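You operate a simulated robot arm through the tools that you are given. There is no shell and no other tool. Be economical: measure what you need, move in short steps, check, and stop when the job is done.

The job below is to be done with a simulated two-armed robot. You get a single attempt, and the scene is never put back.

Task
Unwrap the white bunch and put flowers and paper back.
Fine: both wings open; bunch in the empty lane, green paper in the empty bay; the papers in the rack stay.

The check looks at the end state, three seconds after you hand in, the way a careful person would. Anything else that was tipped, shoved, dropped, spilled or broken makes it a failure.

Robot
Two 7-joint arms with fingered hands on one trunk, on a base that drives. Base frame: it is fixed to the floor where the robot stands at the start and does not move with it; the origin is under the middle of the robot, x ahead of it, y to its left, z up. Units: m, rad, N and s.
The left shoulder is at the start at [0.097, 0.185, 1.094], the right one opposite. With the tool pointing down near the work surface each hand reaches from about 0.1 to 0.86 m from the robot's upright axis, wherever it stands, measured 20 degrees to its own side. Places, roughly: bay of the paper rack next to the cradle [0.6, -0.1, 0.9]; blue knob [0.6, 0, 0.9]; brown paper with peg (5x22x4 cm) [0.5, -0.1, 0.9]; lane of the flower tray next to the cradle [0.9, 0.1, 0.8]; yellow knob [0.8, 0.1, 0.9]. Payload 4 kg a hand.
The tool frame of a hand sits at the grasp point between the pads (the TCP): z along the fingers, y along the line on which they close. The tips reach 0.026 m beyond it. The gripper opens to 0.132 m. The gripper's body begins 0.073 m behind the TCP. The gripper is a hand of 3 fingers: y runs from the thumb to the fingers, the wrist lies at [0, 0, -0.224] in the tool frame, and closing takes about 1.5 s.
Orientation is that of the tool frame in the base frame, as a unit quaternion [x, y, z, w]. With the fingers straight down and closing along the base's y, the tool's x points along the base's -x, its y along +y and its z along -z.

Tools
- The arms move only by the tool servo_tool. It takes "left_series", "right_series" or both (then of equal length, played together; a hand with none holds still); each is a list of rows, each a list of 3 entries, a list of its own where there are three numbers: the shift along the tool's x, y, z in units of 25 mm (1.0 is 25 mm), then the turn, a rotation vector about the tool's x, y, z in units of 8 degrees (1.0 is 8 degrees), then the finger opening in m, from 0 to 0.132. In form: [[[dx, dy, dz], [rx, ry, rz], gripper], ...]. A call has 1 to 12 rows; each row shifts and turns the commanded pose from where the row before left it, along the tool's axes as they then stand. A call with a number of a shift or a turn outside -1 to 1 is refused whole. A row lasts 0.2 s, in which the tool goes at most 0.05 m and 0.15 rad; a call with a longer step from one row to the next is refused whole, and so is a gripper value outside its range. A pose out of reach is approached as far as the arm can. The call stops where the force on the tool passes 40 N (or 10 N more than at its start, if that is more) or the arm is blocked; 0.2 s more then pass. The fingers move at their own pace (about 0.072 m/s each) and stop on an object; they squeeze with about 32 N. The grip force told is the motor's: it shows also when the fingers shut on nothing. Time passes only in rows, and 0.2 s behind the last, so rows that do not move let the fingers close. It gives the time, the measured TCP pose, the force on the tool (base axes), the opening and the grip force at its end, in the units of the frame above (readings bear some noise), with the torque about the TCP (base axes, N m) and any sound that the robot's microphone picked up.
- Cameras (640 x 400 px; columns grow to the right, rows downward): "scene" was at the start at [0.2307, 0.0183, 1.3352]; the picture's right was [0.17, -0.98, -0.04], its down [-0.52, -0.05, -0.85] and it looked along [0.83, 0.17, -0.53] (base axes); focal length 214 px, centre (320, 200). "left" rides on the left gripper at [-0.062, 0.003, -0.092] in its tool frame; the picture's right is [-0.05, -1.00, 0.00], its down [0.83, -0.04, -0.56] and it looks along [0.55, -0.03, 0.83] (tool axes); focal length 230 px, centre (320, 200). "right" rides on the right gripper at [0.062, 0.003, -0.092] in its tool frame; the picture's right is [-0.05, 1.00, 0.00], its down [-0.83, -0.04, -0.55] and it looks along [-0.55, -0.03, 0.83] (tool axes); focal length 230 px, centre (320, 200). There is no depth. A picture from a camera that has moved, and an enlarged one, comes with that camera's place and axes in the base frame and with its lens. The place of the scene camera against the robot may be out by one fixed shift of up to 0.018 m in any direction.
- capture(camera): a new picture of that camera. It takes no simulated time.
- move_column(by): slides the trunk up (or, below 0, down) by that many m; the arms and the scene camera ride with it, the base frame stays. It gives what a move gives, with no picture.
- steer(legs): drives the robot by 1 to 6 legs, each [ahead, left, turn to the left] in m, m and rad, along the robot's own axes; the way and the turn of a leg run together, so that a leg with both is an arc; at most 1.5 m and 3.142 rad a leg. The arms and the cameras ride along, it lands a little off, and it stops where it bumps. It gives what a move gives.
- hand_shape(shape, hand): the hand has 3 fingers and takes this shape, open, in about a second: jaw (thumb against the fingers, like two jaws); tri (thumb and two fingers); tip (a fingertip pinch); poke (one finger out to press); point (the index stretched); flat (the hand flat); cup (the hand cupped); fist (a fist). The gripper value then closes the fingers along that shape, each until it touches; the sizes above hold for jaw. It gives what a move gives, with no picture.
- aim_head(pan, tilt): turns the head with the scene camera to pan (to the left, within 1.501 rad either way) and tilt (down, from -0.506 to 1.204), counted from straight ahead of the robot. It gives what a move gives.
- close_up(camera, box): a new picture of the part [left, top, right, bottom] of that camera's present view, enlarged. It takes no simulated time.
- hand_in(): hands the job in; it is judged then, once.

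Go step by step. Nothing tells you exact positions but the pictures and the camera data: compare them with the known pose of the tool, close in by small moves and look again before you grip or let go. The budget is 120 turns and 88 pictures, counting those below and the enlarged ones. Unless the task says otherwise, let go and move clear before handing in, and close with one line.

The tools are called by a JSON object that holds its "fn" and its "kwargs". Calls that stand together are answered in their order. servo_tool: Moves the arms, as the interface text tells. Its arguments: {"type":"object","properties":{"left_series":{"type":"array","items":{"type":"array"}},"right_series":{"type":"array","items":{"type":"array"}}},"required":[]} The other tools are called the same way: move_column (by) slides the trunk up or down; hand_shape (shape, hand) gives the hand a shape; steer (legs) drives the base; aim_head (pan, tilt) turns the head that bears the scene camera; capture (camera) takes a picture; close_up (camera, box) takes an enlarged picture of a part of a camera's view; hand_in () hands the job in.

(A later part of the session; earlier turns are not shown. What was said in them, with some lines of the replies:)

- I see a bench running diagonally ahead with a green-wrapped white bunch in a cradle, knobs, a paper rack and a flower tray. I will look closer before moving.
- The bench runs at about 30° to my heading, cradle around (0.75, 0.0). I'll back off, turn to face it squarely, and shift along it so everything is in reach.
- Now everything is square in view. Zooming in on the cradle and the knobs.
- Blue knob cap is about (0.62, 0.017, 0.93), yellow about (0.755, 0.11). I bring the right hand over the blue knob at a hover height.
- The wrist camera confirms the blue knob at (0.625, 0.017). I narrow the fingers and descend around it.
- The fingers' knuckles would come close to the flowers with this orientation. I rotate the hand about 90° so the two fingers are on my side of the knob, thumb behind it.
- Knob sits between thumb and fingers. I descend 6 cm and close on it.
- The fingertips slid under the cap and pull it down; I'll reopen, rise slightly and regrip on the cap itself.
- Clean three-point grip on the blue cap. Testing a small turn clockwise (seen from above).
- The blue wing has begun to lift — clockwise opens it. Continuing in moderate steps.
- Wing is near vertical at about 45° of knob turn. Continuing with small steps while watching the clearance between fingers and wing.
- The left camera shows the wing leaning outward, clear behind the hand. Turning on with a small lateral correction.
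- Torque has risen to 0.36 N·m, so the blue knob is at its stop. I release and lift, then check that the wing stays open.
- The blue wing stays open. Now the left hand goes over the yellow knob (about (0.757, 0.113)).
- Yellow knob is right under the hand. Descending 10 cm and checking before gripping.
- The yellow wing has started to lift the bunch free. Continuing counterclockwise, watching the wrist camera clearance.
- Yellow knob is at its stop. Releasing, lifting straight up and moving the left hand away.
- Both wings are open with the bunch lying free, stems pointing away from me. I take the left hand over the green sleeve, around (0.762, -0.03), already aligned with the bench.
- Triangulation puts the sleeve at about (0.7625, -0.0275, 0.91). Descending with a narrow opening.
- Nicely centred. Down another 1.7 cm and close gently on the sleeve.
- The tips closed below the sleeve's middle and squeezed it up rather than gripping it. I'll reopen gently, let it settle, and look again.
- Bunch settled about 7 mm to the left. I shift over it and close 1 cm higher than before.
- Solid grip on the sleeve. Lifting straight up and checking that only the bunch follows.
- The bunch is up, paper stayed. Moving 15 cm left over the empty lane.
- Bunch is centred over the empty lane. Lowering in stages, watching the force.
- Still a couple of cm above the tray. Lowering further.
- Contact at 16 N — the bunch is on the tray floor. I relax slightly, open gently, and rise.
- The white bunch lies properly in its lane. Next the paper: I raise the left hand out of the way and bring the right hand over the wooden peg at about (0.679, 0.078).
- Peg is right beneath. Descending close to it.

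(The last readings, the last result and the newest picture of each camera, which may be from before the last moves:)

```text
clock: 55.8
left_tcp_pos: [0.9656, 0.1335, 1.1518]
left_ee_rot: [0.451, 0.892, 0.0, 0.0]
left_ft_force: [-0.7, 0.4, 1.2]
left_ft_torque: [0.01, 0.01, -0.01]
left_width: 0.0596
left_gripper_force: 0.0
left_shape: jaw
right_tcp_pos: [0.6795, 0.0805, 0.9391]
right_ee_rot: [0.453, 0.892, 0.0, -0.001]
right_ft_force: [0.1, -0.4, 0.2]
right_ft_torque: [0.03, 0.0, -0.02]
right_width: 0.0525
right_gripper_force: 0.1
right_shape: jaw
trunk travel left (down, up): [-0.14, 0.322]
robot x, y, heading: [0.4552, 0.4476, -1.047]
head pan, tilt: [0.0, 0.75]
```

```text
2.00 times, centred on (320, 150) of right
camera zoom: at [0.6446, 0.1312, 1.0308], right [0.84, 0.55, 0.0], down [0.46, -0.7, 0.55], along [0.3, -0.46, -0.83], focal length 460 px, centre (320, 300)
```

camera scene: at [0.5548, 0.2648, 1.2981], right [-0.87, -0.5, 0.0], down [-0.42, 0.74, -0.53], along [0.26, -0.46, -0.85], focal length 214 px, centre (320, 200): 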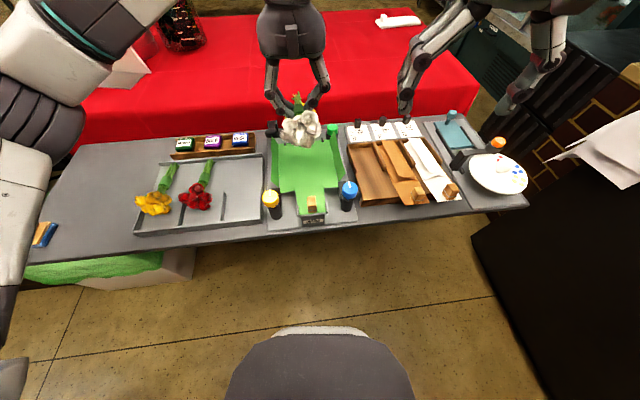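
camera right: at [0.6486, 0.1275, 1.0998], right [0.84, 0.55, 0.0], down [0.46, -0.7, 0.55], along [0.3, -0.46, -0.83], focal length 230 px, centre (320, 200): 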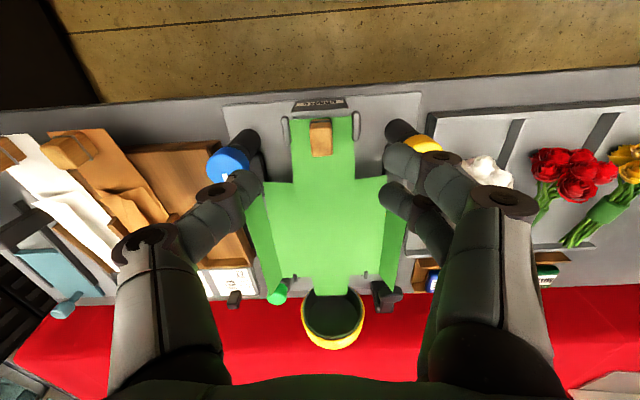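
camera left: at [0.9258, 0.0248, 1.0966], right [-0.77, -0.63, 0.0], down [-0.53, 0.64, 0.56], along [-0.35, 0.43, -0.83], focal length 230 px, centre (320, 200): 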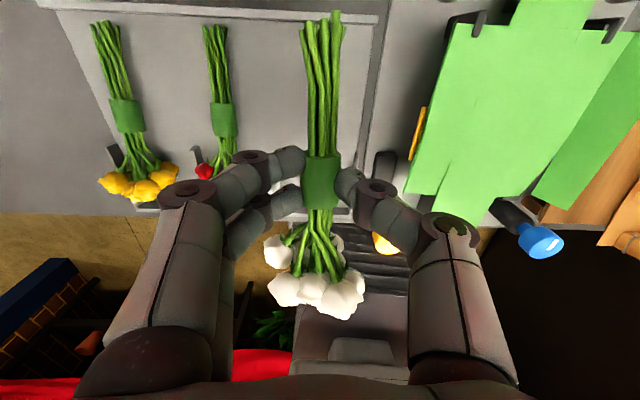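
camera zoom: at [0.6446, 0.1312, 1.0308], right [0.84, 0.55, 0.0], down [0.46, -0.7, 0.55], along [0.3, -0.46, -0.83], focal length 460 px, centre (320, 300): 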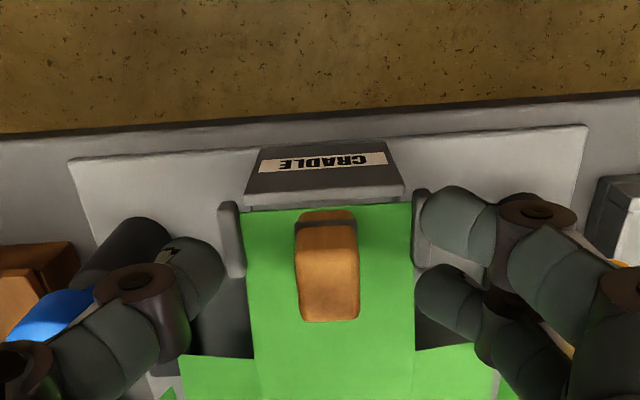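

{"fn": "servo_tool", "kwargs": {"right_series": [[[0, 0, 0], [0, 0, 0], 0.038], [[0, 0.05, 0.2], [0, 0, 0], 0.036], [[0, 0, 0.15], [0, 0, 0], 0.034], [[0, 0, 0], [0, 0, 0], 0.02], [[0, 0, 0], [0, 0, 0], 0.004], [[0, 0, 0], [0, 0, 0], 0.004], [[0, 0, 0], [0, 0, 0], 0.004]]}}

{"fn": "close_up", "kwargs": {"camera": "right", "box": [160, 50, 480, 250]}}

```text
clock: 57.4
left_tcp_pos: [0.966, 0.1329, 1.151]
left_ee_rot: [0.451, 0.893, -0.001, 0.0]
left_ft_force: [0.2, -0.8, 0.3]
left_ft_torque: [-0.03, -0.02, 0.0]
left_width: 0.0594
left_gripper_force: 0.1
left_shape: jaw
right_tcp_pos: [0.6802, 0.0796, 0.9289]
right_ee_rot: [0.452, 0.892, 0.0, 0.0]
right_ft_force: [-0.9, -0.5, 1.0]
right_ft_torque: [-0.04, -0.11, 0.12]
right_width: 0.0066
right_gripper_force: 31.7
right_shape: jaw
trunk travel left (down, up): [-0.14, 0.322]
robot x, y, heading: [0.4532, 0.4457, -1.053]
head pan, tilt: [0.0, 0.75]
```

```text
2.00 times, centred on (320, 150) of right
camera zoom: at [0.6459, 0.1311, 1.0217], right [0.84, 0.55, 0.0], down [0.46, -0.7, 0.55], along [0.3, -0.46, -0.83], focal length 460 px, centre (320, 300)
```

zoom: 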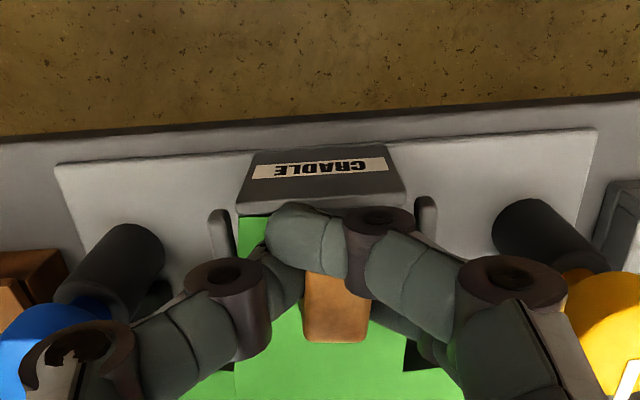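

One finger went past the near side of the peg. I reopen, shift 1 cm forward and regrip.

{"fn": "servo_tool", "kwargs": {"right_series": [[[0, 0, 0], [0, 0, 0], 0.02], [[0, 0, 0], [0, 0, 0], 0.036], [[0, 0, 0], [0, 0, 0], 0.04], [[0, 0, -0.2], [0, 0, 0], 0.04], [[-0.4, 0, 0], [0, 0, 0], 0.04], [[0, 0, 0], [0, 0, 0], 0.04]]}}

{"fn": "close_up", "kwargs": {"camera": "right", "box": [160, 50, 480, 250]}}

```text
clock: 58.8
left_tcp_pos: [0.9669, 0.1323, 1.1518]
left_ee_rot: [0.451, 0.893, 0.0, 0.001]
left_ft_force: [0.3, -0.8, -0.2]
left_ft_torque: [0.01, 0.03, -0.02]
left_width: 0.0595
left_gripper_force: 0.1
left_shape: jaw
right_tcp_pos: [0.6857, 0.0721, 0.9349]
right_ee_rot: [0.452, 0.892, 0.0, 0.001]
right_ft_force: [-0.3, 0.7, 0.3]
right_ft_torque: [-0.04, -0.01, 0.01]
right_width: 0.0398
right_gripper_force: 0.0
right_shape: jaw
trunk travel left (down, up): [-0.14, 0.322]
robot x, y, heading: [0.4501, 0.4459, -1.053]
head pan, tilt: [0.0, 0.75]
```

```text
2.00 times, centred on (320, 150) of right
camera zoom: at [0.652, 0.1235, 1.027], right [0.84, 0.55, 0.0], down [0.46, -0.7, 0.55], along [0.3, -0.46, -0.83], focal length 460 px, centre (320, 300)
```

zoom: 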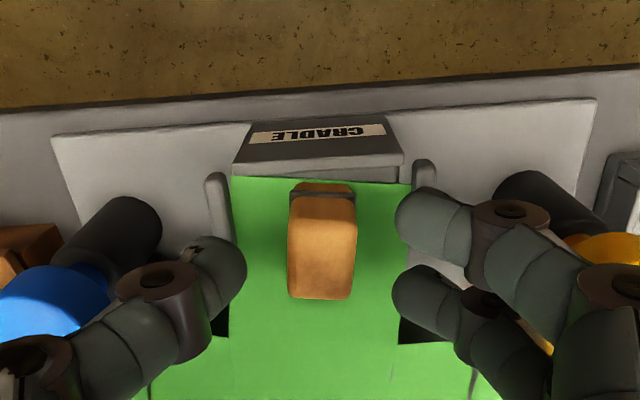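

{"fn": "servo_tool", "kwargs": {"right_series": [[[0.18, 0.05, 0], [0, 0, 0], 0.036], [[0, 0, 0.15], [0, 0, 0], 0.034], [[0, 0, 0], [0, 0, 0], 0.02], [[0, 0, 0], [0, 0, 0], 0.004], [[0, 0, 0], [0, 0, 0], 0.004], [[0, 0, 0], [0, 0, 0], 0.004]]}}

{"fn": "close_up", "kwargs": {"camera": "right", "box": [160, 50, 480, 250]}}

```text
clock: 60.2
left_tcp_pos: [0.9668, 0.1338, 1.1523]
left_ee_rot: [0.452, 0.892, 0.001, 0.0]
left_ft_force: [1.7, 0.0, 0.4]
left_ft_torque: [0.01, -0.03, 0.0]
left_width: 0.0596
left_gripper_force: 0.1
left_shape: jaw
right_tcp_pos: [0.6842, 0.0758, 0.9304]
right_ee_rot: [0.452, 0.892, 0.0, 0.0]
right_ft_force: [0.0, -0.2, 0.2]
right_ft_torque: [0.0, -0.01, 0.01]
right_width: 0.0125
right_gripper_force: 32.1
right_shape: jaw
trunk travel left (down, up): [-0.14, 0.322]
robot x, y, heading: [0.4555, 0.4521, -1.05]
head pan, tilt: [0.0, 0.75]
```

```text
2.00 times, centred on (320, 150) of right
camera zoom: at [0.6504, 0.1273, 1.0228], right [0.84, 0.55, 0.0], down [0.46, -0.7, 0.55], along [0.3, -0.46, -0.83], focal length 460 px, centre (320, 300)
```

zoom: 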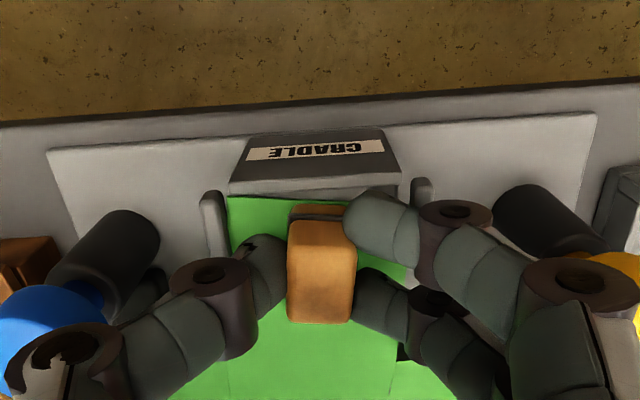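

Firm grip on the peg with both fingers and thumb. I lift 1.5 cm as a test and look at how paper and wings behave.

{"fn": "servo_tool", "kwargs": {"right_series": [[[0, 0, -0.3], [0, 0, 0], 0.004], [[0, 0, -0.3], [0, 0, 0], 0.004], [[0, 0, 0], [0, 0, 0], 0.004]]}}

{"fn": "close_up", "kwargs": {"camera": "scene", "box": [240, 90, 380, 230]}}

{"fn": "close_up", "kwargs": {"camera": "left", "box": [340, 0, 640, 200]}}

```text
clock: 61.0
left_tcp_pos: [0.9665, 0.1321, 1.1517]
left_ee_rot: [0.452, 0.892, 0.001, 0.0]
left_ft_force: [0.0, 0.2, 0.4]
left_ft_torque: [0.0, 0.03, 0.0]
left_width: 0.0597
left_gripper_force: 0.0
left_shape: jaw
right_tcp_pos: [0.6842, 0.0772, 0.9434]
right_ee_rot: [0.452, 0.892, 0.0, 0.0]
right_ft_force: [0.1, -1.0, -0.9]
right_ft_torque: [0.01, 0.01, -0.02]
right_width: 0.0125
right_gripper_force: 32.2
right_shape: jaw
trunk travel left (down, up): [-0.14, 0.322]
robot x, y, heading: [0.4483, 0.4519, -1.047]
head pan, tilt: [0.0, 0.75]
```

```text
2.86 times, centred on (310, 160) of scene
camera zoom: at [0.5554, 0.2645, 1.298], right [-0.87, -0.5, 0.0], down [-0.42, 0.74, -0.53], along [0.26, -0.46, -0.85], focal length 613 px, centre (349, 314)
```

zoom: 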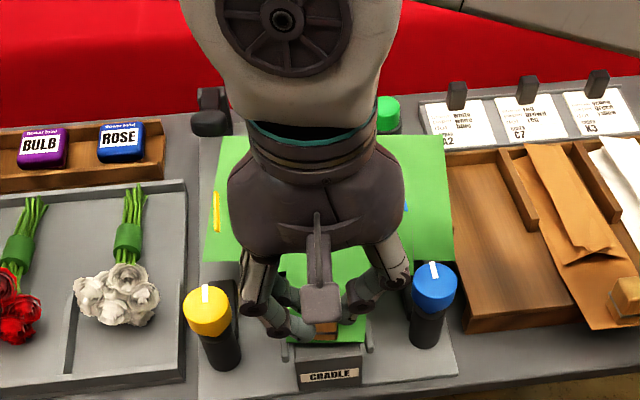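

```text
2.00 times, centred on (490, 100) of left
camera zoom: at [1.0062, 0.0846, 1.2429], right [-0.77, -0.63, 0.0], down [-0.53, 0.64, 0.56], along [-0.35, 0.43, -0.83], focal length 460 px, centre (-20, 400)
```

zoom: 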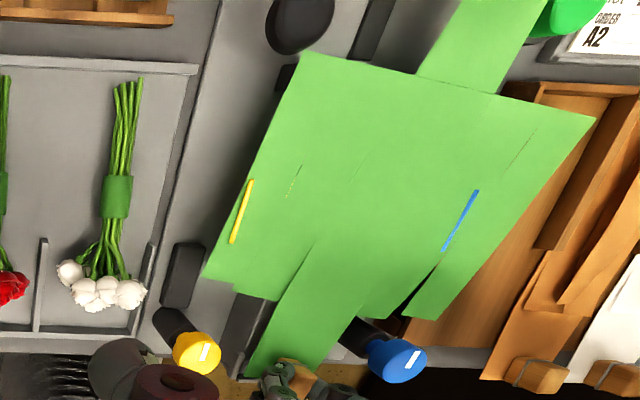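

The paper comes up freely and its panels flattened, the cradle's coloured wing plates staying behind. I raise a little more, draw it back out from under the hoop, then lift.

{"fn": "servo_tool", "kwargs": {"right_series": [[[0.4, 0, -0.5], [0, 0, 0], 0.004], [[0.7, 0, -0.3], [0, 0, 0], 0.004], [[0.8, 0, -0.2], [0, 0, 0], 0.004], [[0.8, 0, -0.2], [0, 0, 0], 0.004]]}}

{"fn": "close_up", "kwargs": {"camera": "left", "box": [340, 0, 640, 200]}}

```text
clock: 62.0
left_tcp_pos: [0.9648, 0.1346, 1.1533]
left_ee_rot: [0.452, 0.892, -0.002, 0.0]
left_ft_force: [0.4, 0.4, 0.6]
left_ft_torque: [-0.02, -0.04, 0.0]
left_width: 0.0592
left_gripper_force: 0.2
left_shape: jaw
right_tcp_pos: [0.6434, 0.1332, 0.9757]
right_ee_rot: [0.452, 0.892, 0.0, 0.0]
right_ft_force: [0.3, 1.0, 0.5]
right_ft_torque: [0.04, -0.03, -0.02]
right_width: 0.0123
right_gripper_force: 32.0
right_shape: jaw
trunk travel left (down, up): [-0.14, 0.322]
robot x, y, heading: [0.4545, 0.4471, -1.053]
head pan, tilt: [0.0, 0.75]
```

```text
2.00 times, centred on (490, 100) of left
camera zoom: at [1.0057, 0.0865, 1.2442], right [-0.77, -0.63, 0.0], down [-0.53, 0.64, 0.55], along [-0.35, 0.43, -0.83], focal length 460 px, centre (-20, 400)
```

zoom: 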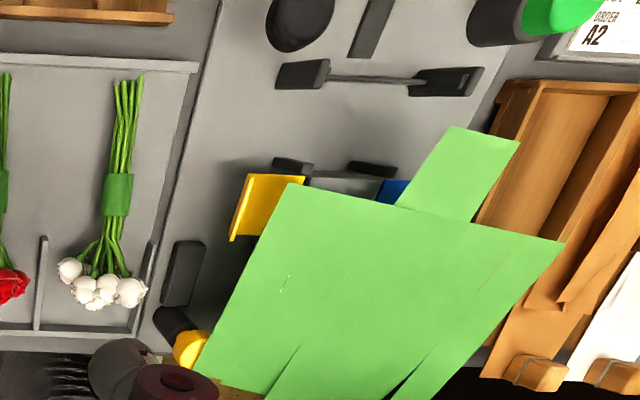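

The paper hangs level from the hand. Lifting clear of the knobs and carrying it over the empty bay; peg target about (0.562, -0.036), level with the brown one.

{"fn": "servo_tool", "kwargs": {"right_series": [[[0, 0, -1], [0, 0, 0], 0.004], [[0, 0, -1], [0, 0, 0], 0.004], [[-0.45, -0.825, 0], [0, 0, 0], 0.004], [[-0.45, -0.825, 0], [0, 0, 0], 0.004], [[-0.45, -0.825, 0], [0, 0, 0], 0.004], [[-0.45, -0.825, 0], [0, 0, 0], 0.004], [[-0.45, -0.825, 0], [0, 0, 0], 0.004], [[-0.45, -0.825, 0], [0, 0, 0], 0.004], [[-0.45, -0.825, 0], [0, 0, 0], 0.004], [[-0.45, -0.825, 0], [0, 0, -0.15], 0.004]]}}

{"fn": "capture", "kwargs": {"camera": "scene"}}

{"fn": "capture", "kwargs": {"camera": "right"}}

```text
clock: 64.2
left_tcp_pos: [0.9662, 0.1327, 1.1526]
left_ee_rot: [0.452, 0.892, -0.001, 0.0]
left_ft_force: [-0.5, -0.3, -1.0]
left_ft_torque: [0.0, 0.0, 0.03]
left_width: 0.0595
left_gripper_force: 0.0
left_shape: jaw
right_tcp_pos: [0.5649, -0.0395, 1.0253]
right_ee_rot: [0.442, 0.897, 0.001, 0.0]
right_ft_force: [0.0, -1.0, -0.6]
right_ft_torque: [0.01, -0.01, 0.0]
right_width: 0.0121
right_gripper_force: 32.4
right_shape: jaw
trunk travel left (down, up): [-0.14, 0.322]
robot x, y, heading: [0.4519, 0.4476, -1.053]
head pan, tilt: [0.0, 0.75]
```

```text
18 pictures are left
camera scene: at [0.5547, 0.264, 1.2979], right [-0.87, -0.5, 0.0], down [-0.42, 0.74, -0.53], along [0.26, -0.46, -0.85], focal length 214 px, centre (320, 200)
```

scene: 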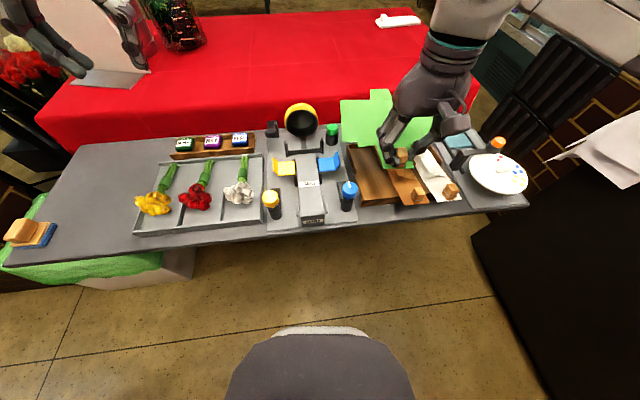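

```text
17 pictures are left
camera right: at [0.5299, 0.0105, 1.1163], right [0.82, 0.57, 0.0], down [0.47, -0.69, 0.55], along [0.31, -0.46, -0.83], focal length 230 px, centre (320, 200)
```

right: 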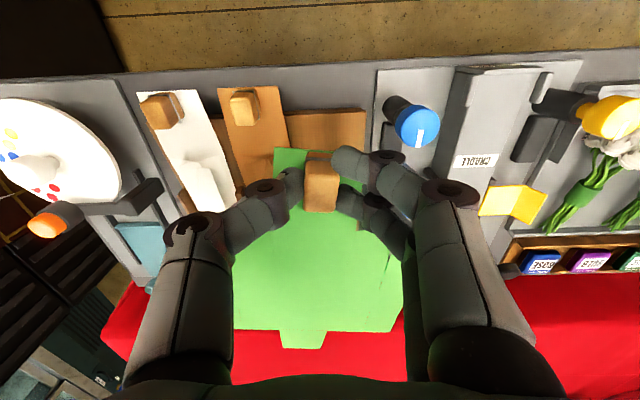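

Lowering toward the bay in stages, with a look before the final centimetres.

{"fn": "servo_tool", "kwargs": {"right_series": [[[0, 0, 0.8], [0, 0, 0], 0.004], [[0, 0, 0.8], [0, 0, 0], 0.004], [[0, 0, 0.8], [0, 0, 0], 0.004], [[0, 0, 0.6], [0, 0, 0], 0.004]]}}

{"fn": "close_up", "kwargs": {"camera": "scene", "box": [325, 80, 485, 220]}}

{"fn": "capture", "kwargs": {"camera": "right"}}

```text
clock: 65.2
left_tcp_pos: [0.9665, 0.1319, 1.1522]
left_ee_rot: [0.452, 0.892, 0.0, 0.0]
left_ft_force: [1.3, 0.5, 0.4]
left_ft_torque: [0.0, 0.02, 0.0]
left_width: 0.0595
left_gripper_force: 0.1
left_shape: jaw
right_tcp_pos: [0.5656, -0.0376, 0.9502]
right_ee_rot: [0.442, 0.897, 0.001, 0.0]
right_ft_force: [-0.5, 1.0, 0.1]
right_ft_torque: [0.05, -0.01, -0.02]
right_width: 0.0124
right_gripper_force: 31.1
right_shape: jaw
trunk travel left (down, up): [-0.14, 0.322]
robot x, y, heading: [0.4504, 0.4488, -1.053]
head pan, tilt: [0.0, 0.75]
```

```text
2.86 times, centred on (405, 150) of scene
camera zoom: at [0.5552, 0.2642, 1.2979], right [-0.87, -0.5, 0.0], down [-0.42, 0.74, -0.53], along [0.26, -0.46, -0.85], focal length 613 px, centre (77, 343)
```

zoom: 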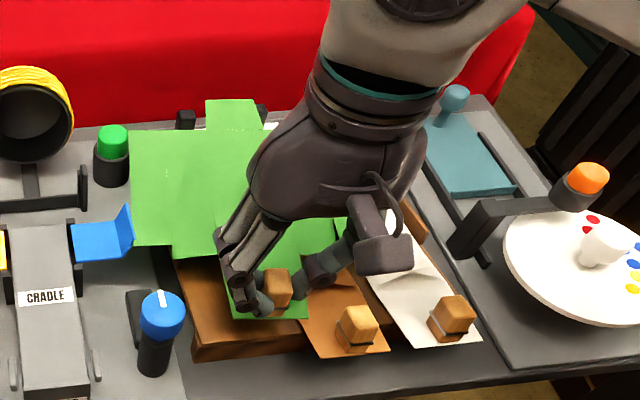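

```text
15 pictures are left
camera right: at [0.53, 0.0115, 1.0429], right [0.82, 0.57, 0.0], down [0.47, -0.69, 0.55], along [0.31, -0.46, -0.83], focal length 230 px, centre (320, 200)
```

right: 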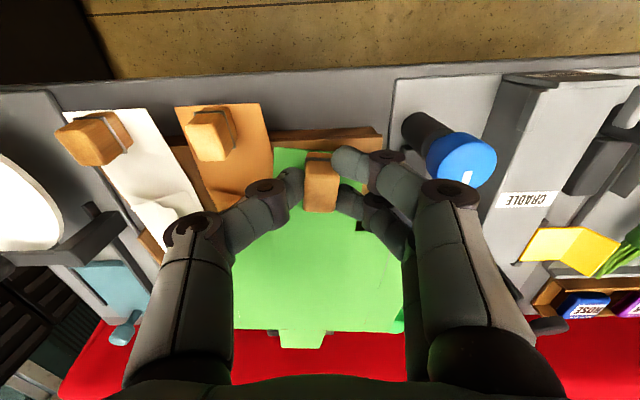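

{"fn": "servo_tool", "kwargs": {"right_series": [[[0, 0, 0.5], [0, 0, 0], 0.004], [[0, 0, 0.4], [0, 0, 0], 0.004], [[0, 0, 0], [0, 0, 0], 0.004]]}}

{"fn": "close_up", "kwargs": {"camera": "scene", "box": [325, 80, 485, 220]}}

```text
clock: 66.0
left_tcp_pos: [0.9664, 0.1325, 1.1527]
left_ee_rot: [0.452, 0.892, 0.0, 0.0]
left_ft_force: [-0.6, 0.2, -0.9]
left_ft_torque: [-0.02, 0.01, 0.01]
left_width: 0.0596
left_gripper_force: 0.0
left_shape: jaw
right_tcp_pos: [0.5661, -0.0369, 0.9284]
right_ee_rot: [0.444, 0.896, 0.001, 0.0]
right_ft_force: [0.6, 0.4, -0.9]
right_ft_torque: [0.04, 0.0, 0.01]
right_width: 0.0118
right_gripper_force: 31.9
right_shape: jaw
trunk travel left (down, up): [-0.14, 0.322]
robot x, y, heading: [0.4538, 0.4476, -1.049]
head pan, tilt: [0.0, 0.75]
```

```text
2.86 times, centred on (405, 150) of scene
camera zoom: at [0.5552, 0.2647, 1.2981], right [-0.87, -0.5, 0.0], down [-0.42, 0.74, -0.53], along [0.26, -0.46, -0.85], focal length 613 px, centre (77, 343)
```

zoom: 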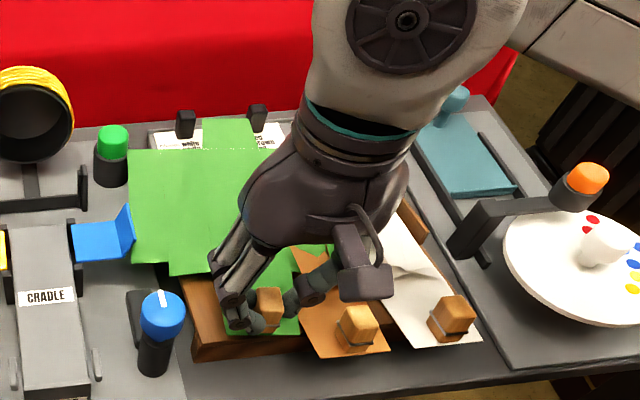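

No resistance so far. Continuing down in small steps until contact.

{"fn": "servo_tool", "kwargs": {"right_series": [[[0, 0, 0.3], [0, 0, 0], 0.004], [[0, 0, 0.2], [0, 0, 0], 0.004], [[0, 0, 0], [0, 0, 0], 0.004]]}}

{"fn": "close_up", "kwargs": {"camera": "scene", "box": [325, 80, 485, 220]}}

```text
clock: 66.8
left_tcp_pos: [0.9654, 0.1335, 1.1528]
left_ee_rot: [0.453, 0.892, 0.0, 0.002]
left_ft_force: [0.2, 0.4, 0.0]
left_ft_torque: [-0.03, 0.03, -0.02]
left_width: 0.0597
left_gripper_force: 0.1
left_shape: jaw
right_tcp_pos: [0.565, -0.0373, 0.9165]
right_ee_rot: [0.443, 0.897, -0.001, 0.002]
right_ft_force: [-4.3, 0.2, 18.7]
right_ft_torque: [-0.08, -0.02, 0.05]
right_width: 0.0128
right_gripper_force: 31.9
right_shape: jaw
trunk travel left (down, up): [-0.14, 0.322]
robot x, y, heading: [0.4541, 0.4464, -1.048]
head pan, tilt: [0.0, 0.75]
```

```text
2.86 times, centred on (405, 150) of scene
camera zoom: at [0.5544, 0.2662, 1.2986], right [-0.87, -0.5, 0.0], down [-0.42, 0.74, -0.53], along [0.26, -0.46, -0.85], focal length 613 px, centre (77, 343)
```

zoom: 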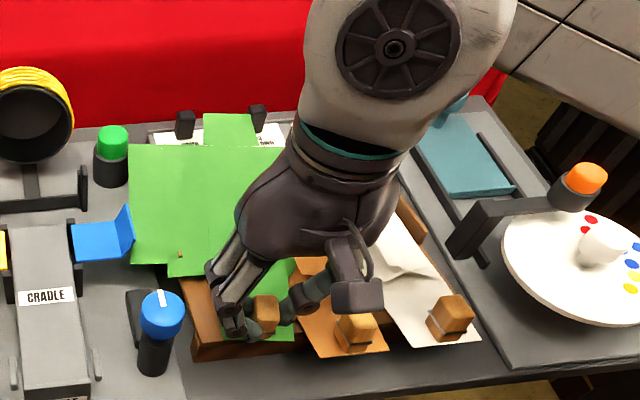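

The paper touches, but it has turned about 7–8° in the grip relative to the lane. I raise it slightly, rotate counterclockwise to align it, and check.

{"fn": "servo_tool", "kwargs": {"right_series": [[[0, 0, -0.6], [0, 0, 0], 0.004], [[0, 0, -0.6], [0, 0, 0], 0.004], [[0, 0, 0], [0, 0, -0.5], 0.004], [[0, 0, 0], [0, 0, -0.45], 0.004], [[0, 0, 0], [0, 0, 0], 0.004]]}}

{"fn": "close_up", "kwargs": {"camera": "scene", "box": [325, 80, 485, 220]}}

{"fn": "capture", "kwargs": {"camera": "right"}}

```text
clock: 68.0
left_tcp_pos: [0.9671, 0.1327, 1.1518]
left_ee_rot: [0.452, 0.892, 0.001, 0.0]
left_ft_force: [0.3, 0.7, -0.3]
left_ft_torque: [0.0, 0.02, 0.0]
left_width: 0.0594
left_gripper_force: 0.1
left_shape: jaw
right_tcp_pos: [0.5641, -0.0378, 0.9458]
right_ee_rot: [0.382, 0.924, 0.0, 0.0]
right_ft_force: [0.3, 0.3, -0.3]
right_ft_torque: [0.02, 0.02, -0.01]
right_width: 0.0123
right_gripper_force: 32.4
right_shape: jaw
trunk travel left (down, up): [-0.14, 0.322]
robot x, y, heading: [0.447, 0.449, -1.048]
head pan, tilt: [0.0, 0.75]
```

```text
2.86 times, centred on (405, 150) of scene
camera zoom: at [0.5552, 0.2645, 1.298], right [-0.87, -0.5, 0.0], down [-0.42, 0.74, -0.53], along [0.26, -0.46, -0.85], focal length 613 px, centre (77, 343)
```

zoom: 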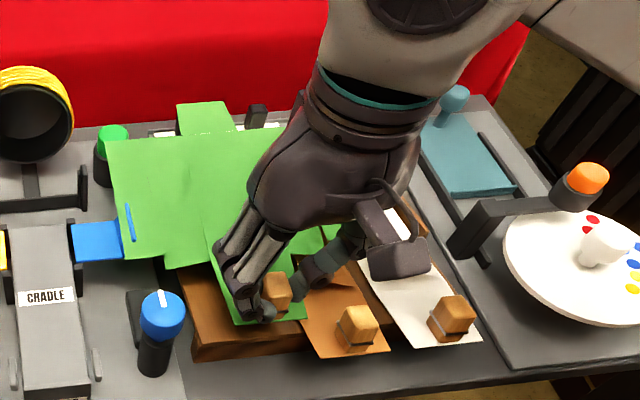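

```text
11 pictures are left
camera right: at [0.5229, 0.0063, 1.0379], right [0.74, 0.67, 0.0], down [0.56, -0.62, 0.55], along [0.37, -0.41, -0.83], focal length 230 px, centre (320, 200)
```

right: 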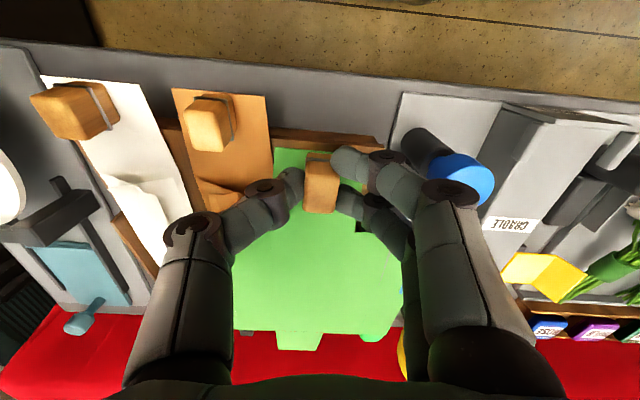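

Nearly aligned now (about 2° to go). Small extra turn, then lowering to contact.

{"fn": "servo_tool", "kwargs": {"right_series": [[[0, 0, 0.5], [0, 0, -0.2], 0.004], [[0, 0, 0.5], [0, 0, 0], 0.004], [[0, 0, 0.2], [0, 0, 0], 0.004], [[0, 0, 0], [0, 0, 0], 0.004]]}}

{"fn": "servo_tool", "kwargs": {"right_series": [[[0, 0, 0.2], [0, 0, 0], 0.004], [[0, 0, 0], [0, 0, 0], 0.004]]}}

```text
clock: 69.0
left_tcp_pos: [0.9652, 0.1341, 1.1529]
left_ee_rot: [0.451, 0.892, -0.001, 0.001]
left_ft_force: [0.8, -0.1, 0.4]
left_ft_torque: [0.02, -0.03, 0.03]
left_width: 0.0595
left_gripper_force: 0.1
left_shape: jaw
right_tcp_pos: [0.5642, -0.038, 0.9185]
right_ee_rot: [0.37, 0.929, -0.001, 0.002]
right_ft_force: [-2.3, -0.6, 18.3]
right_ft_torque: [-0.04, -0.06, 0.04]
right_width: 0.0129
right_gripper_force: 32.3
right_shape: jaw
trunk travel left (down, up): [-0.14, 0.322]
robot x, y, heading: [0.4505, 0.447, -1.05]
head pan, tilt: [0.0, 0.75]
```

```text
clock: 69.5
left_tcp_pos: [0.9655, 0.1341, 1.1525]
left_ee_rot: [0.452, 0.892, 0.0, 0.001]
left_ft_force: [-0.5, -0.1, 1.0]
left_ft_torque: [0.0, 0.01, 0.04]
left_width: 0.0594
left_gripper_force: 0.1
left_shape: jaw
right_tcp_pos: [0.564, -0.0374, 0.9168]
right_ee_rot: [0.369, 0.93, 0.0, 0.005]
right_ft_force: [-6.7, 5.5, 25.4]
right_ft_torque: [0.03, -0.01, 0.13]
right_width: 0.0147
right_gripper_force: 31.2
right_shape: jaw
trunk travel left (down, up): [-0.14, 0.322]
robot x, y, heading: [0.4531, 0.4503, -1.053]
head pan, tilt: [0.0, 0.75]
stopped in row 2 (right hand): the force on the tool passed its limit (the readings are from after the stop); the commanded pose is now the measured one
```

Contact again at the same height, so this is the rack floor or its lip. A look before releasing.

{"fn": "close_up", "kwargs": {"camera": "scene", "box": [325, 80, 485, 220]}}

{"fn": "close_up", "kwargs": {"camera": "right", "box": [160, 50, 480, 250]}}

```text
2.86 times, centred on (405, 150) of scene
camera zoom: at [0.554, 0.2663, 1.2983], right [-0.87, -0.5, 0.0], down [-0.42, 0.74, -0.53], along [0.26, -0.46, -0.85], focal length 613 px, centre (77, 343)
```

zoom: 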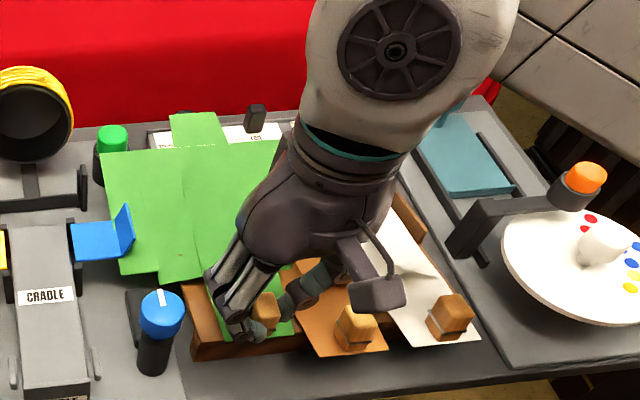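

```text
2.00 times, centred on (320, 150) of right
camera zoom: at [0.5209, 0.0059, 1.0085], right [0.72, 0.69, 0.0], down [0.57, -0.6, 0.56], along [0.39, -0.41, -0.83], focal length 460 px, centre (320, 300)
```

zoom: 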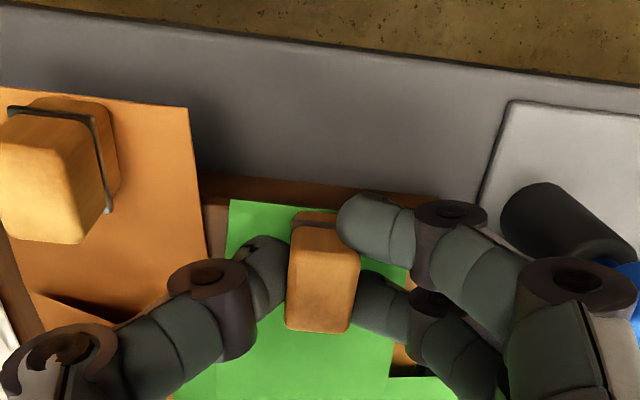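

The green paper sits about 3 cm deeper than the brown one, with its tail on the rack's back wall. I lift, draw it 3 cm toward me along the lane, and lower again.

{"fn": "servo_tool", "kwargs": {"right_series": [[[0, 0, -0.7], [0, 0, 0], 0.004], [[0.6, 0.1, 0], [0, 0, 0], 0.004], [[0.6, 0.1, 0], [0, 0, 0], 0.004], [[0, 0, 0.3], [0, 0, 0], 0.004], [[0, 0, 0.3], [0, 0, 0], 0.004], [[0, 0, 0.1], [0, 0, 0], 0.004]]}}

{"fn": "servo_tool", "kwargs": {"right_series": [[[0, 0, 0.15], [0, 0, 0], 0.004], [[0, 0, 0.15], [0, 0, 0], 0.004]]}}

{"fn": "close_up", "kwargs": {"camera": "scene", "box": [325, 80, 485, 220]}}

{"fn": "close_up", "kwargs": {"camera": "right", "box": [160, 50, 480, 250]}}

```text
clock: 70.9
left_tcp_pos: [0.9662, 0.1337, 1.1523]
left_ee_rot: [0.452, 0.892, -0.001, 0.0]
left_ft_force: [-0.3, -0.2, -0.2]
left_ft_torque: [0.04, 0.01, 0.0]
left_width: 0.0592
left_gripper_force: 0.1
left_shape: jaw
right_tcp_pos: [0.5461, -0.013, 0.9155]
right_ee_rot: [0.369, 0.93, -0.001, 0.005]
right_ft_force: [-4.8, 2.5, 12.5]
right_ft_torque: [-0.06, -0.14, 0.02]
right_width: 0.0129
right_gripper_force: 31.8
right_shape: jaw
trunk travel left (down, up): [-0.14, 0.322]
robot x, y, heading: [0.4502, 0.4493, -1.047]
head pan, tilt: [0.0, 0.75]
```

```text
clock: 71.5
left_tcp_pos: [0.9637, 0.1375, 1.1558]
left_ee_rot: [0.452, 0.892, -0.001, 0.001]
left_ft_force: [0.7, -0.2, 0.6]
left_ft_torque: [-0.01, 0.02, -0.02]
left_width: 0.0596
left_gripper_force: 0.0
left_shape: jaw
right_tcp_pos: [0.5453, -0.012, 0.9079]
right_ee_rot: [0.369, 0.929, -0.001, 0.005]
right_ft_force: [-14.6, 14.8, 26.0]
right_ft_torque: [-0.06, -0.07, 0.09]
right_width: 0.0143
right_gripper_force: 31.8
right_shape: jaw
trunk travel left (down, up): [-0.14, 0.322]
robot x, y, heading: [0.4524, 0.4446, -1.05]
head pan, tilt: [0.0, 0.75]
```

```text
2.86 times, centred on (405, 150) of scene
camera zoom: at [0.5524, 0.2688, 1.2992], right [-0.87, -0.5, 0.0], down [-0.42, 0.73, -0.53], along [0.26, -0.46, -0.85], focal length 613 px, centre (77, 343)
```

zoom: 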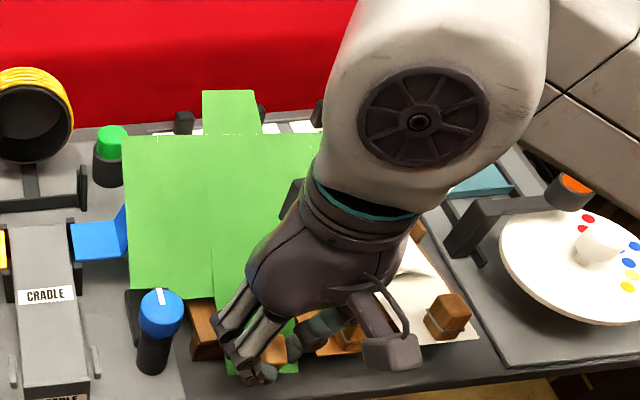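

```text
2.00 times, centred on (320, 150) of right
camera zoom: at [0.5012, 0.0323, 1.0001], right [0.72, 0.69, 0.0], down [0.57, -0.6, 0.56], along [0.39, -0.41, -0.83], focal length 460 px, centre (320, 300)
```

zoom: 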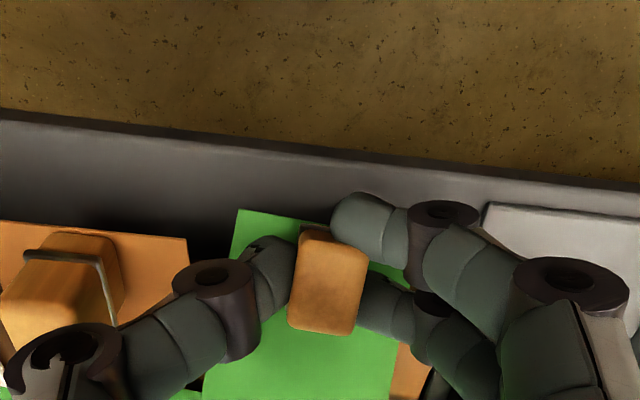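

Pressing pitched the paper in the grip (tail up about 16–20°) and turned it a few degrees. I lift 3 cm, tilt the hand to level the paper, correct the yaw, and look.

{"fn": "servo_tool", "kwargs": {"right_series": [[[0, 0, -0.6], [0, 0, 0], 0.004], [[0, 0, -0.8], [0, 0, 0], 0.004], [[0, 0, 0], [0, 0.8, 0], 0.004], [[0, 0, 0], [0, 0.8, 0], 0.004], [[0, 0, 0], [0, 0.6, 0], 0.004], [[0, 0, 0], [0, 0, -0.45], 0.004], [[0, 0, 0], [0, 0, 0], 0.004]]}}

{"fn": "close_up", "kwargs": {"camera": "scene", "box": [325, 80, 485, 220]}}

```text
clock: 73.1
left_tcp_pos: [0.9666, 0.1326, 1.1516]
left_ee_rot: [0.452, 0.892, 0.0, 0.0]
left_ft_force: [-0.7, 0.4, -0.4]
left_ft_torque: [0.01, 0.03, 0.01]
left_width: 0.0598
left_gripper_force: 0.2
left_shape: jaw
right_tcp_pos: [0.5474, -0.0151, 0.9401]
right_ee_rot: [0.336, 0.93, 0.06, -0.138]
right_ft_force: [-0.1, -0.4, 0.3]
right_ft_torque: [-0.1, -0.03, -0.05]
right_width: 0.0124
right_gripper_force: 31.9
right_shape: jaw
trunk travel left (down, up): [-0.14, 0.322]
robot x, y, heading: [0.4511, 0.4527, -1.052]
head pan, tilt: [0.0, 0.75]
```

```text
2.86 times, centred on (405, 150) of scene
camera zoom: at [0.5552, 0.2647, 1.298], right [-0.87, -0.5, 0.0], down [-0.42, 0.74, -0.53], along [0.26, -0.46, -0.85], focal length 613 px, centre (77, 343)
```

zoom: 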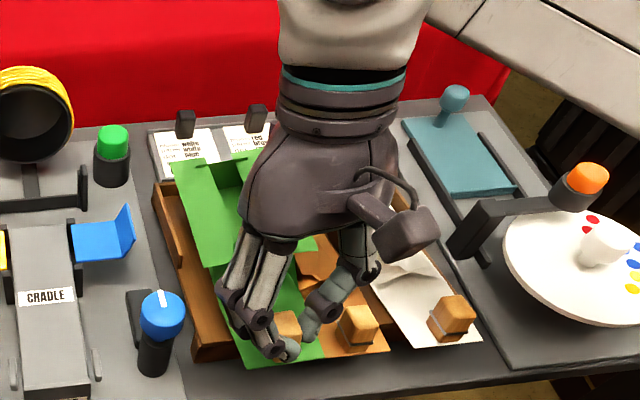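

The paper's panels have folded in by themselves over the bay, now narrow like the others. One look from the wrist.

{"fn": "capture", "kwargs": {"camera": "right"}}

```text
5 pictures are left
camera right: at [0.5233, 0.0046, 1.0475], right [0.68, 0.73, 0.0], down [0.7, -0.65, 0.28], along [0.21, -0.19, -0.96], focal length 230 px, centre (320, 200)
```

right: 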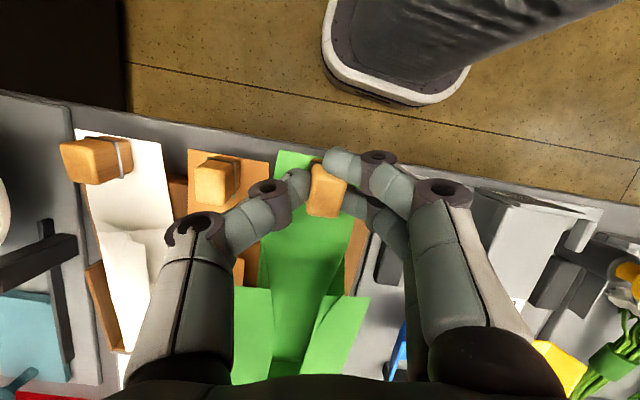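

Strip is aligned with the lane and level with the brown paper's front edge. Lowering vertically (hand is tilted) in small steps until light contact.

{"fn": "servo_tool", "kwargs": {"right_series": [[[-0.105, 0, 0.335], [0, 0, 0], 0.004], [[-0.105, 0, 0.335], [0, 0, 0], 0.004], [[0, 0, 0], [0, 0, 0], 0.004]]}}

{"fn": "servo_tool", "kwargs": {"right_series": [[[-0.045, 0, 0.143], [0, 0, 0], 0.004], [[0, 0, 0], [0, 0, 0], 0.004]]}}

```text
clock: 73.9
left_tcp_pos: [0.9658, 0.1332, 1.1532]
left_ee_rot: [0.452, 0.892, 0.0, 0.0]
left_ft_force: [-0.4, 0.2, 0.1]
left_ft_torque: [-0.01, -0.03, 0.0]
left_width: 0.0599
left_gripper_force: 0.0
left_shape: jaw
right_tcp_pos: [0.546, -0.0138, 0.9248]
right_ee_rot: [0.336, 0.93, 0.06, -0.138]
right_ft_force: [-1.4, 0.7, 3.0]
right_ft_torque: [-0.26, -0.12, 0.02]
right_width: 0.0121
right_gripper_force: 32.4
right_shape: jaw
trunk travel left (down, up): [-0.14, 0.322]
robot x, y, heading: [0.4534, 0.4485, -1.049]
head pan, tilt: [0.0, 0.75]
```

```text
clock: 74.5
left_tcp_pos: [0.9669, 0.1327, 1.1533]
left_ee_rot: [0.451, 0.892, 0.0, 0.0]
left_ft_force: [-0.3, 0.2, -0.4]
left_ft_torque: [0.01, -0.01, 0.02]
left_width: 0.0596
left_gripper_force: 0.1
left_shape: jaw
right_tcp_pos: [0.5457, -0.0143, 0.9214]
right_ee_rot: [0.336, 0.93, 0.06, -0.137]
right_ft_force: [-0.6, 0.8, 5.7]
right_ft_torque: [-0.24, -0.15, -0.01]
right_width: 0.012
right_gripper_force: 32.2
right_shape: jaw
trunk travel left (down, up): [-0.14, 0.322]
robot x, y, heading: [0.4526, 0.4512, -1.053]
head pan, tilt: [0.0, 0.75]
```

Light contact with some torque: the tail is touching. One look before the last few millimetres.

{"fn": "close_up", "kwargs": {"camera": "scene", "box": [325, 80, 485, 220]}}

```text
2.86 times, centred on (405, 150) of scene
camera zoom: at [0.5549, 0.2651, 1.2982], right [-0.87, -0.5, 0.0], down [-0.42, 0.74, -0.53], along [0.26, -0.46, -0.85], focal length 613 px, centre (77, 343)
```

zoom: 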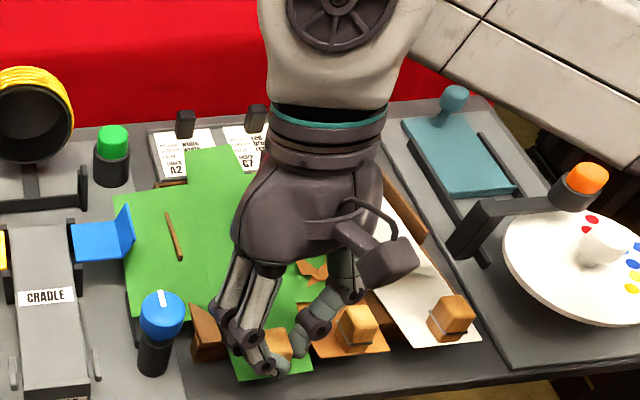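

The tail sits about 1 cm to the right and is probably riding on the divider. I lift 1.5 cm, rotate about 3° counterclockwise and lower again.

{"fn": "servo_tool", "kwargs": {"right_series": [[[0.18, 0, -0.57], [0, 0, 0], 0.004], [[0, 0, 0], [0, 0, -0.36], 0.004], [[0, 0, 0], [0, 0, 0], 0.004], [[0, 0, 0], [0, 0, 0], 0.004], [[-0.09, 0, 0.285], [0, 0, 0], 0.004], [[-0.09, 0, 0.285], [0, 0, 0], 0.004], [[0, 0, 0], [0, 0, 0], 0.004]]}}

{"fn": "servo_tool", "kwargs": {"right_series": [[[-0.045, 0, 0.143], [0, 0, 0], 0.004], [[0, 0, 0], [0, 0, 0], 0.004]]}}

```text
clock: 76.1
left_tcp_pos: [0.9656, 0.134, 1.1517]
left_ee_rot: [0.452, 0.892, 0.0, 0.0]
left_ft_force: [0.8, 0.3, -1.0]
left_ft_torque: [-0.02, 0.0, 0.0]
left_width: 0.0593
left_gripper_force: 0.1
left_shape: jaw
right_tcp_pos: [0.546, -0.0155, 0.9205]
right_ee_rot: [0.313, 0.938, 0.064, -0.135]
right_ft_force: [-2.8, -0.6, 8.2]
right_ft_torque: [-0.02, -0.18, 0.01]
right_width: 0.0121
right_gripper_force: 31.9
right_shape: jaw
trunk travel left (down, up): [-0.14, 0.322]
robot x, y, heading: [0.4544, 0.4496, -1.048]
head pan, tilt: [0.0, 0.75]
```

```text
clock: 76.7
left_tcp_pos: [0.9658, 0.1347, 1.152]
left_ee_rot: [0.452, 0.892, 0.0, 0.0]
left_ft_force: [0.3, -0.2, 0.3]
left_ft_torque: [0.0, -0.02, 0.03]
left_width: 0.0594
left_gripper_force: 0.1
left_shape: jaw
right_tcp_pos: [0.547, -0.0138, 0.9156]
right_ee_rot: [0.313, 0.938, 0.063, -0.135]
right_ft_force: [-3.4, 1.6, 13.7]
right_ft_torque: [-0.07, -0.22, 0.04]
right_width: 0.0121
right_gripper_force: 31.8
right_shape: jaw
trunk travel left (down, up): [-0.14, 0.322]
robot x, y, heading: [0.4496, 0.4463, -1.04]
head pan, tilt: [0.0, 0.75]
```

{"fn": "close_up", "kwargs": {"camera": "scene", "box": [325, 80, 485, 220]}}

```text
2.86 times, centred on (405, 150) of scene
camera zoom: at [0.5543, 0.2659, 1.2984], right [-0.87, -0.5, 0.0], down [-0.42, 0.74, -0.53], along [0.26, -0.46, -0.85], focal length 613 px, centre (77, 343)
```

zoom: 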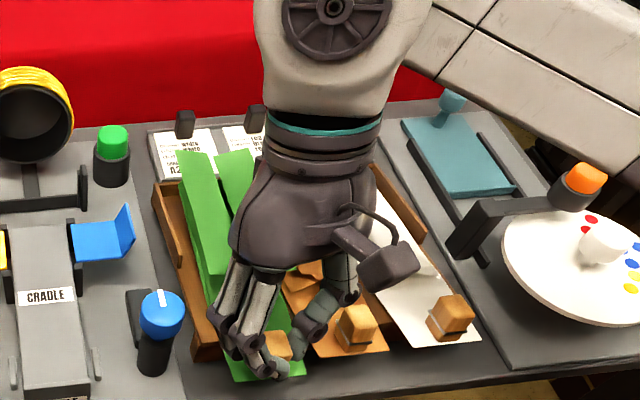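

The paper has folded up and lies inside the bay. I ease the load, open the fingers slightly and withdraw.

{"fn": "servo_tool", "kwargs": {"right_series": [[[0.02, 0, -0.08], [0, 0, 0], 0.012], [[0, 0, 0], [0, 0, 0], 0.02], [[0, 0, 0], [0, 0, 0], 0.03], [[0, 0, 0], [0, 0, 0], 0.034], [[0, 0, 0], [0, 0, 0], 0.034], [[0.08, 0, -0.3], [0, 0, 0], 0.034], [[0.15, 0, -0.5], [0, 0, 0], 0.034], [[0.25, 0, -0.8], [0, 0, 0], 0.034], [[0.25, 0, -0.8], [0, 0, 0], 0.034], [[0.25, 0, -0.9], [0, 0, 0], 0.034], [[0.25, 0, -0.9], [0, 0, 0], 0.034]]}}

{"fn": "servo_tool", "kwargs": {"right_series": [[[0.25, -0.6, -1], [0, 0, 0], 0.05], [[0.25, -0.8, -1], [0, 0, 0], 0.05], [[0.25, -0.8, -1], [0, 0, 0], 0.05], [[0.25, -0.8, -1], [0, 0, 0], 0.05], [[0, -0.8, -0.5], [0, 0, 0], 0.05]]}}

{"fn": "close_up", "kwargs": {"camera": "scene", "box": [325, 80, 485, 220]}}

```text
clock: 79.1
left_tcp_pos: [0.9663, 0.1331, 1.1518]
left_ee_rot: [0.452, 0.892, 0.0, -0.001]
left_ft_force: [1.4, 0.5, 0.8]
left_ft_torque: [-0.01, 0.0, -0.01]
left_width: 0.0596
left_gripper_force: 0.0
left_shape: jaw
right_tcp_pos: [0.5468, -0.0207, 1.0283]
right_ee_rot: [0.312, 0.938, 0.063, -0.136]
right_ft_force: [0.0, 0.4, 0.2]
right_ft_torque: [-0.03, 0.0, -0.02]
right_width: 0.0335
right_gripper_force: 0.1
right_shape: jaw
trunk travel left (down, up): [-0.14, 0.322]
robot x, y, heading: [0.4535, 0.4507, -1.047]
head pan, tilt: [0.0, 0.75]
```

```text
clock: 80.3
left_tcp_pos: [0.9653, 0.1308, 1.1518]
left_ee_rot: [0.451, 0.892, 0.0, 0.0]
left_ft_force: [0.4, 0.9, 0.1]
left_ft_torque: [-0.01, 0.0, -0.01]
left_width: 0.0593
left_gripper_force: 0.1
left_shape: jaw
right_tcp_pos: [0.4933, -0.1038, 1.1375]
right_ee_rot: [0.313, 0.938, 0.064, -0.135]
right_ft_force: [0.3, -0.8, 1.1]
right_ft_torque: [0.01, 0.0, -0.02]
right_width: 0.0495
right_gripper_force: 0.0
right_shape: jaw
trunk travel left (down, up): [-0.14, 0.322]
robot x, y, heading: [0.4566, 0.4486, -1.05]
head pan, tilt: [0.0, 0.75]
```

```text
2.86 times, centred on (405, 150) of scene
camera zoom: at [0.555, 0.2643, 1.2979], right [-0.87, -0.5, 0.0], down [-0.42, 0.74, -0.53], along [0.26, -0.46, -0.85], focal length 613 px, centre (77, 343)
```

zoom: 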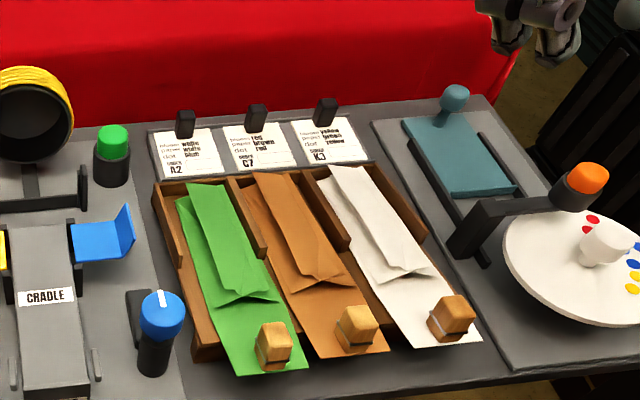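

The green paper lies folded in its bay beside the untouched brown and white ones. A last overall look.

{"fn": "close_up", "kwargs": {"camera": "scene", "box": [0, 90, 400, 270]}}

```text
1.60 times, centred on (200, 180) of scene
camera zoom: at [0.555, 0.2643, 1.2979], right [-0.87, -0.5, 0.0], down [-0.42, 0.74, -0.53], along [0.26, -0.46, -0.85], focal length 343 px, centre (512, 232)
```

zoom: 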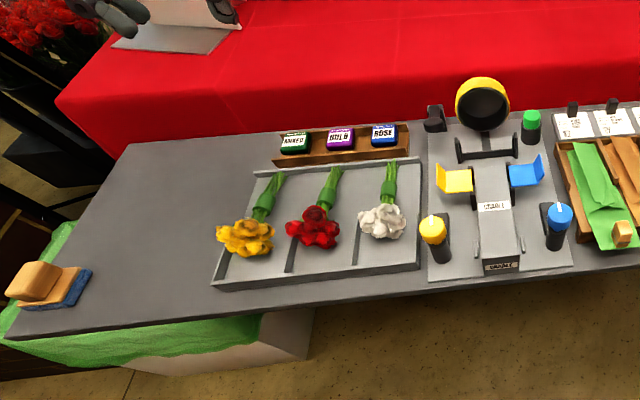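

Both wings are open, the white bunch is in its lane, the green paper is in its bay and everything else is in place. Both hands are clear, so I am handing in.

{"fn": "hand_in", "kwargs": {}}

```text
The job is handed in.
```

The white bunch is unwrapped and in the empty tray lane, the green paper is in the empty bay, both wings are open, and the job is handed in. The brown and white papers in the rack stayed where they were. The green paper sticks out about 1 cm further at the front than the brown one.
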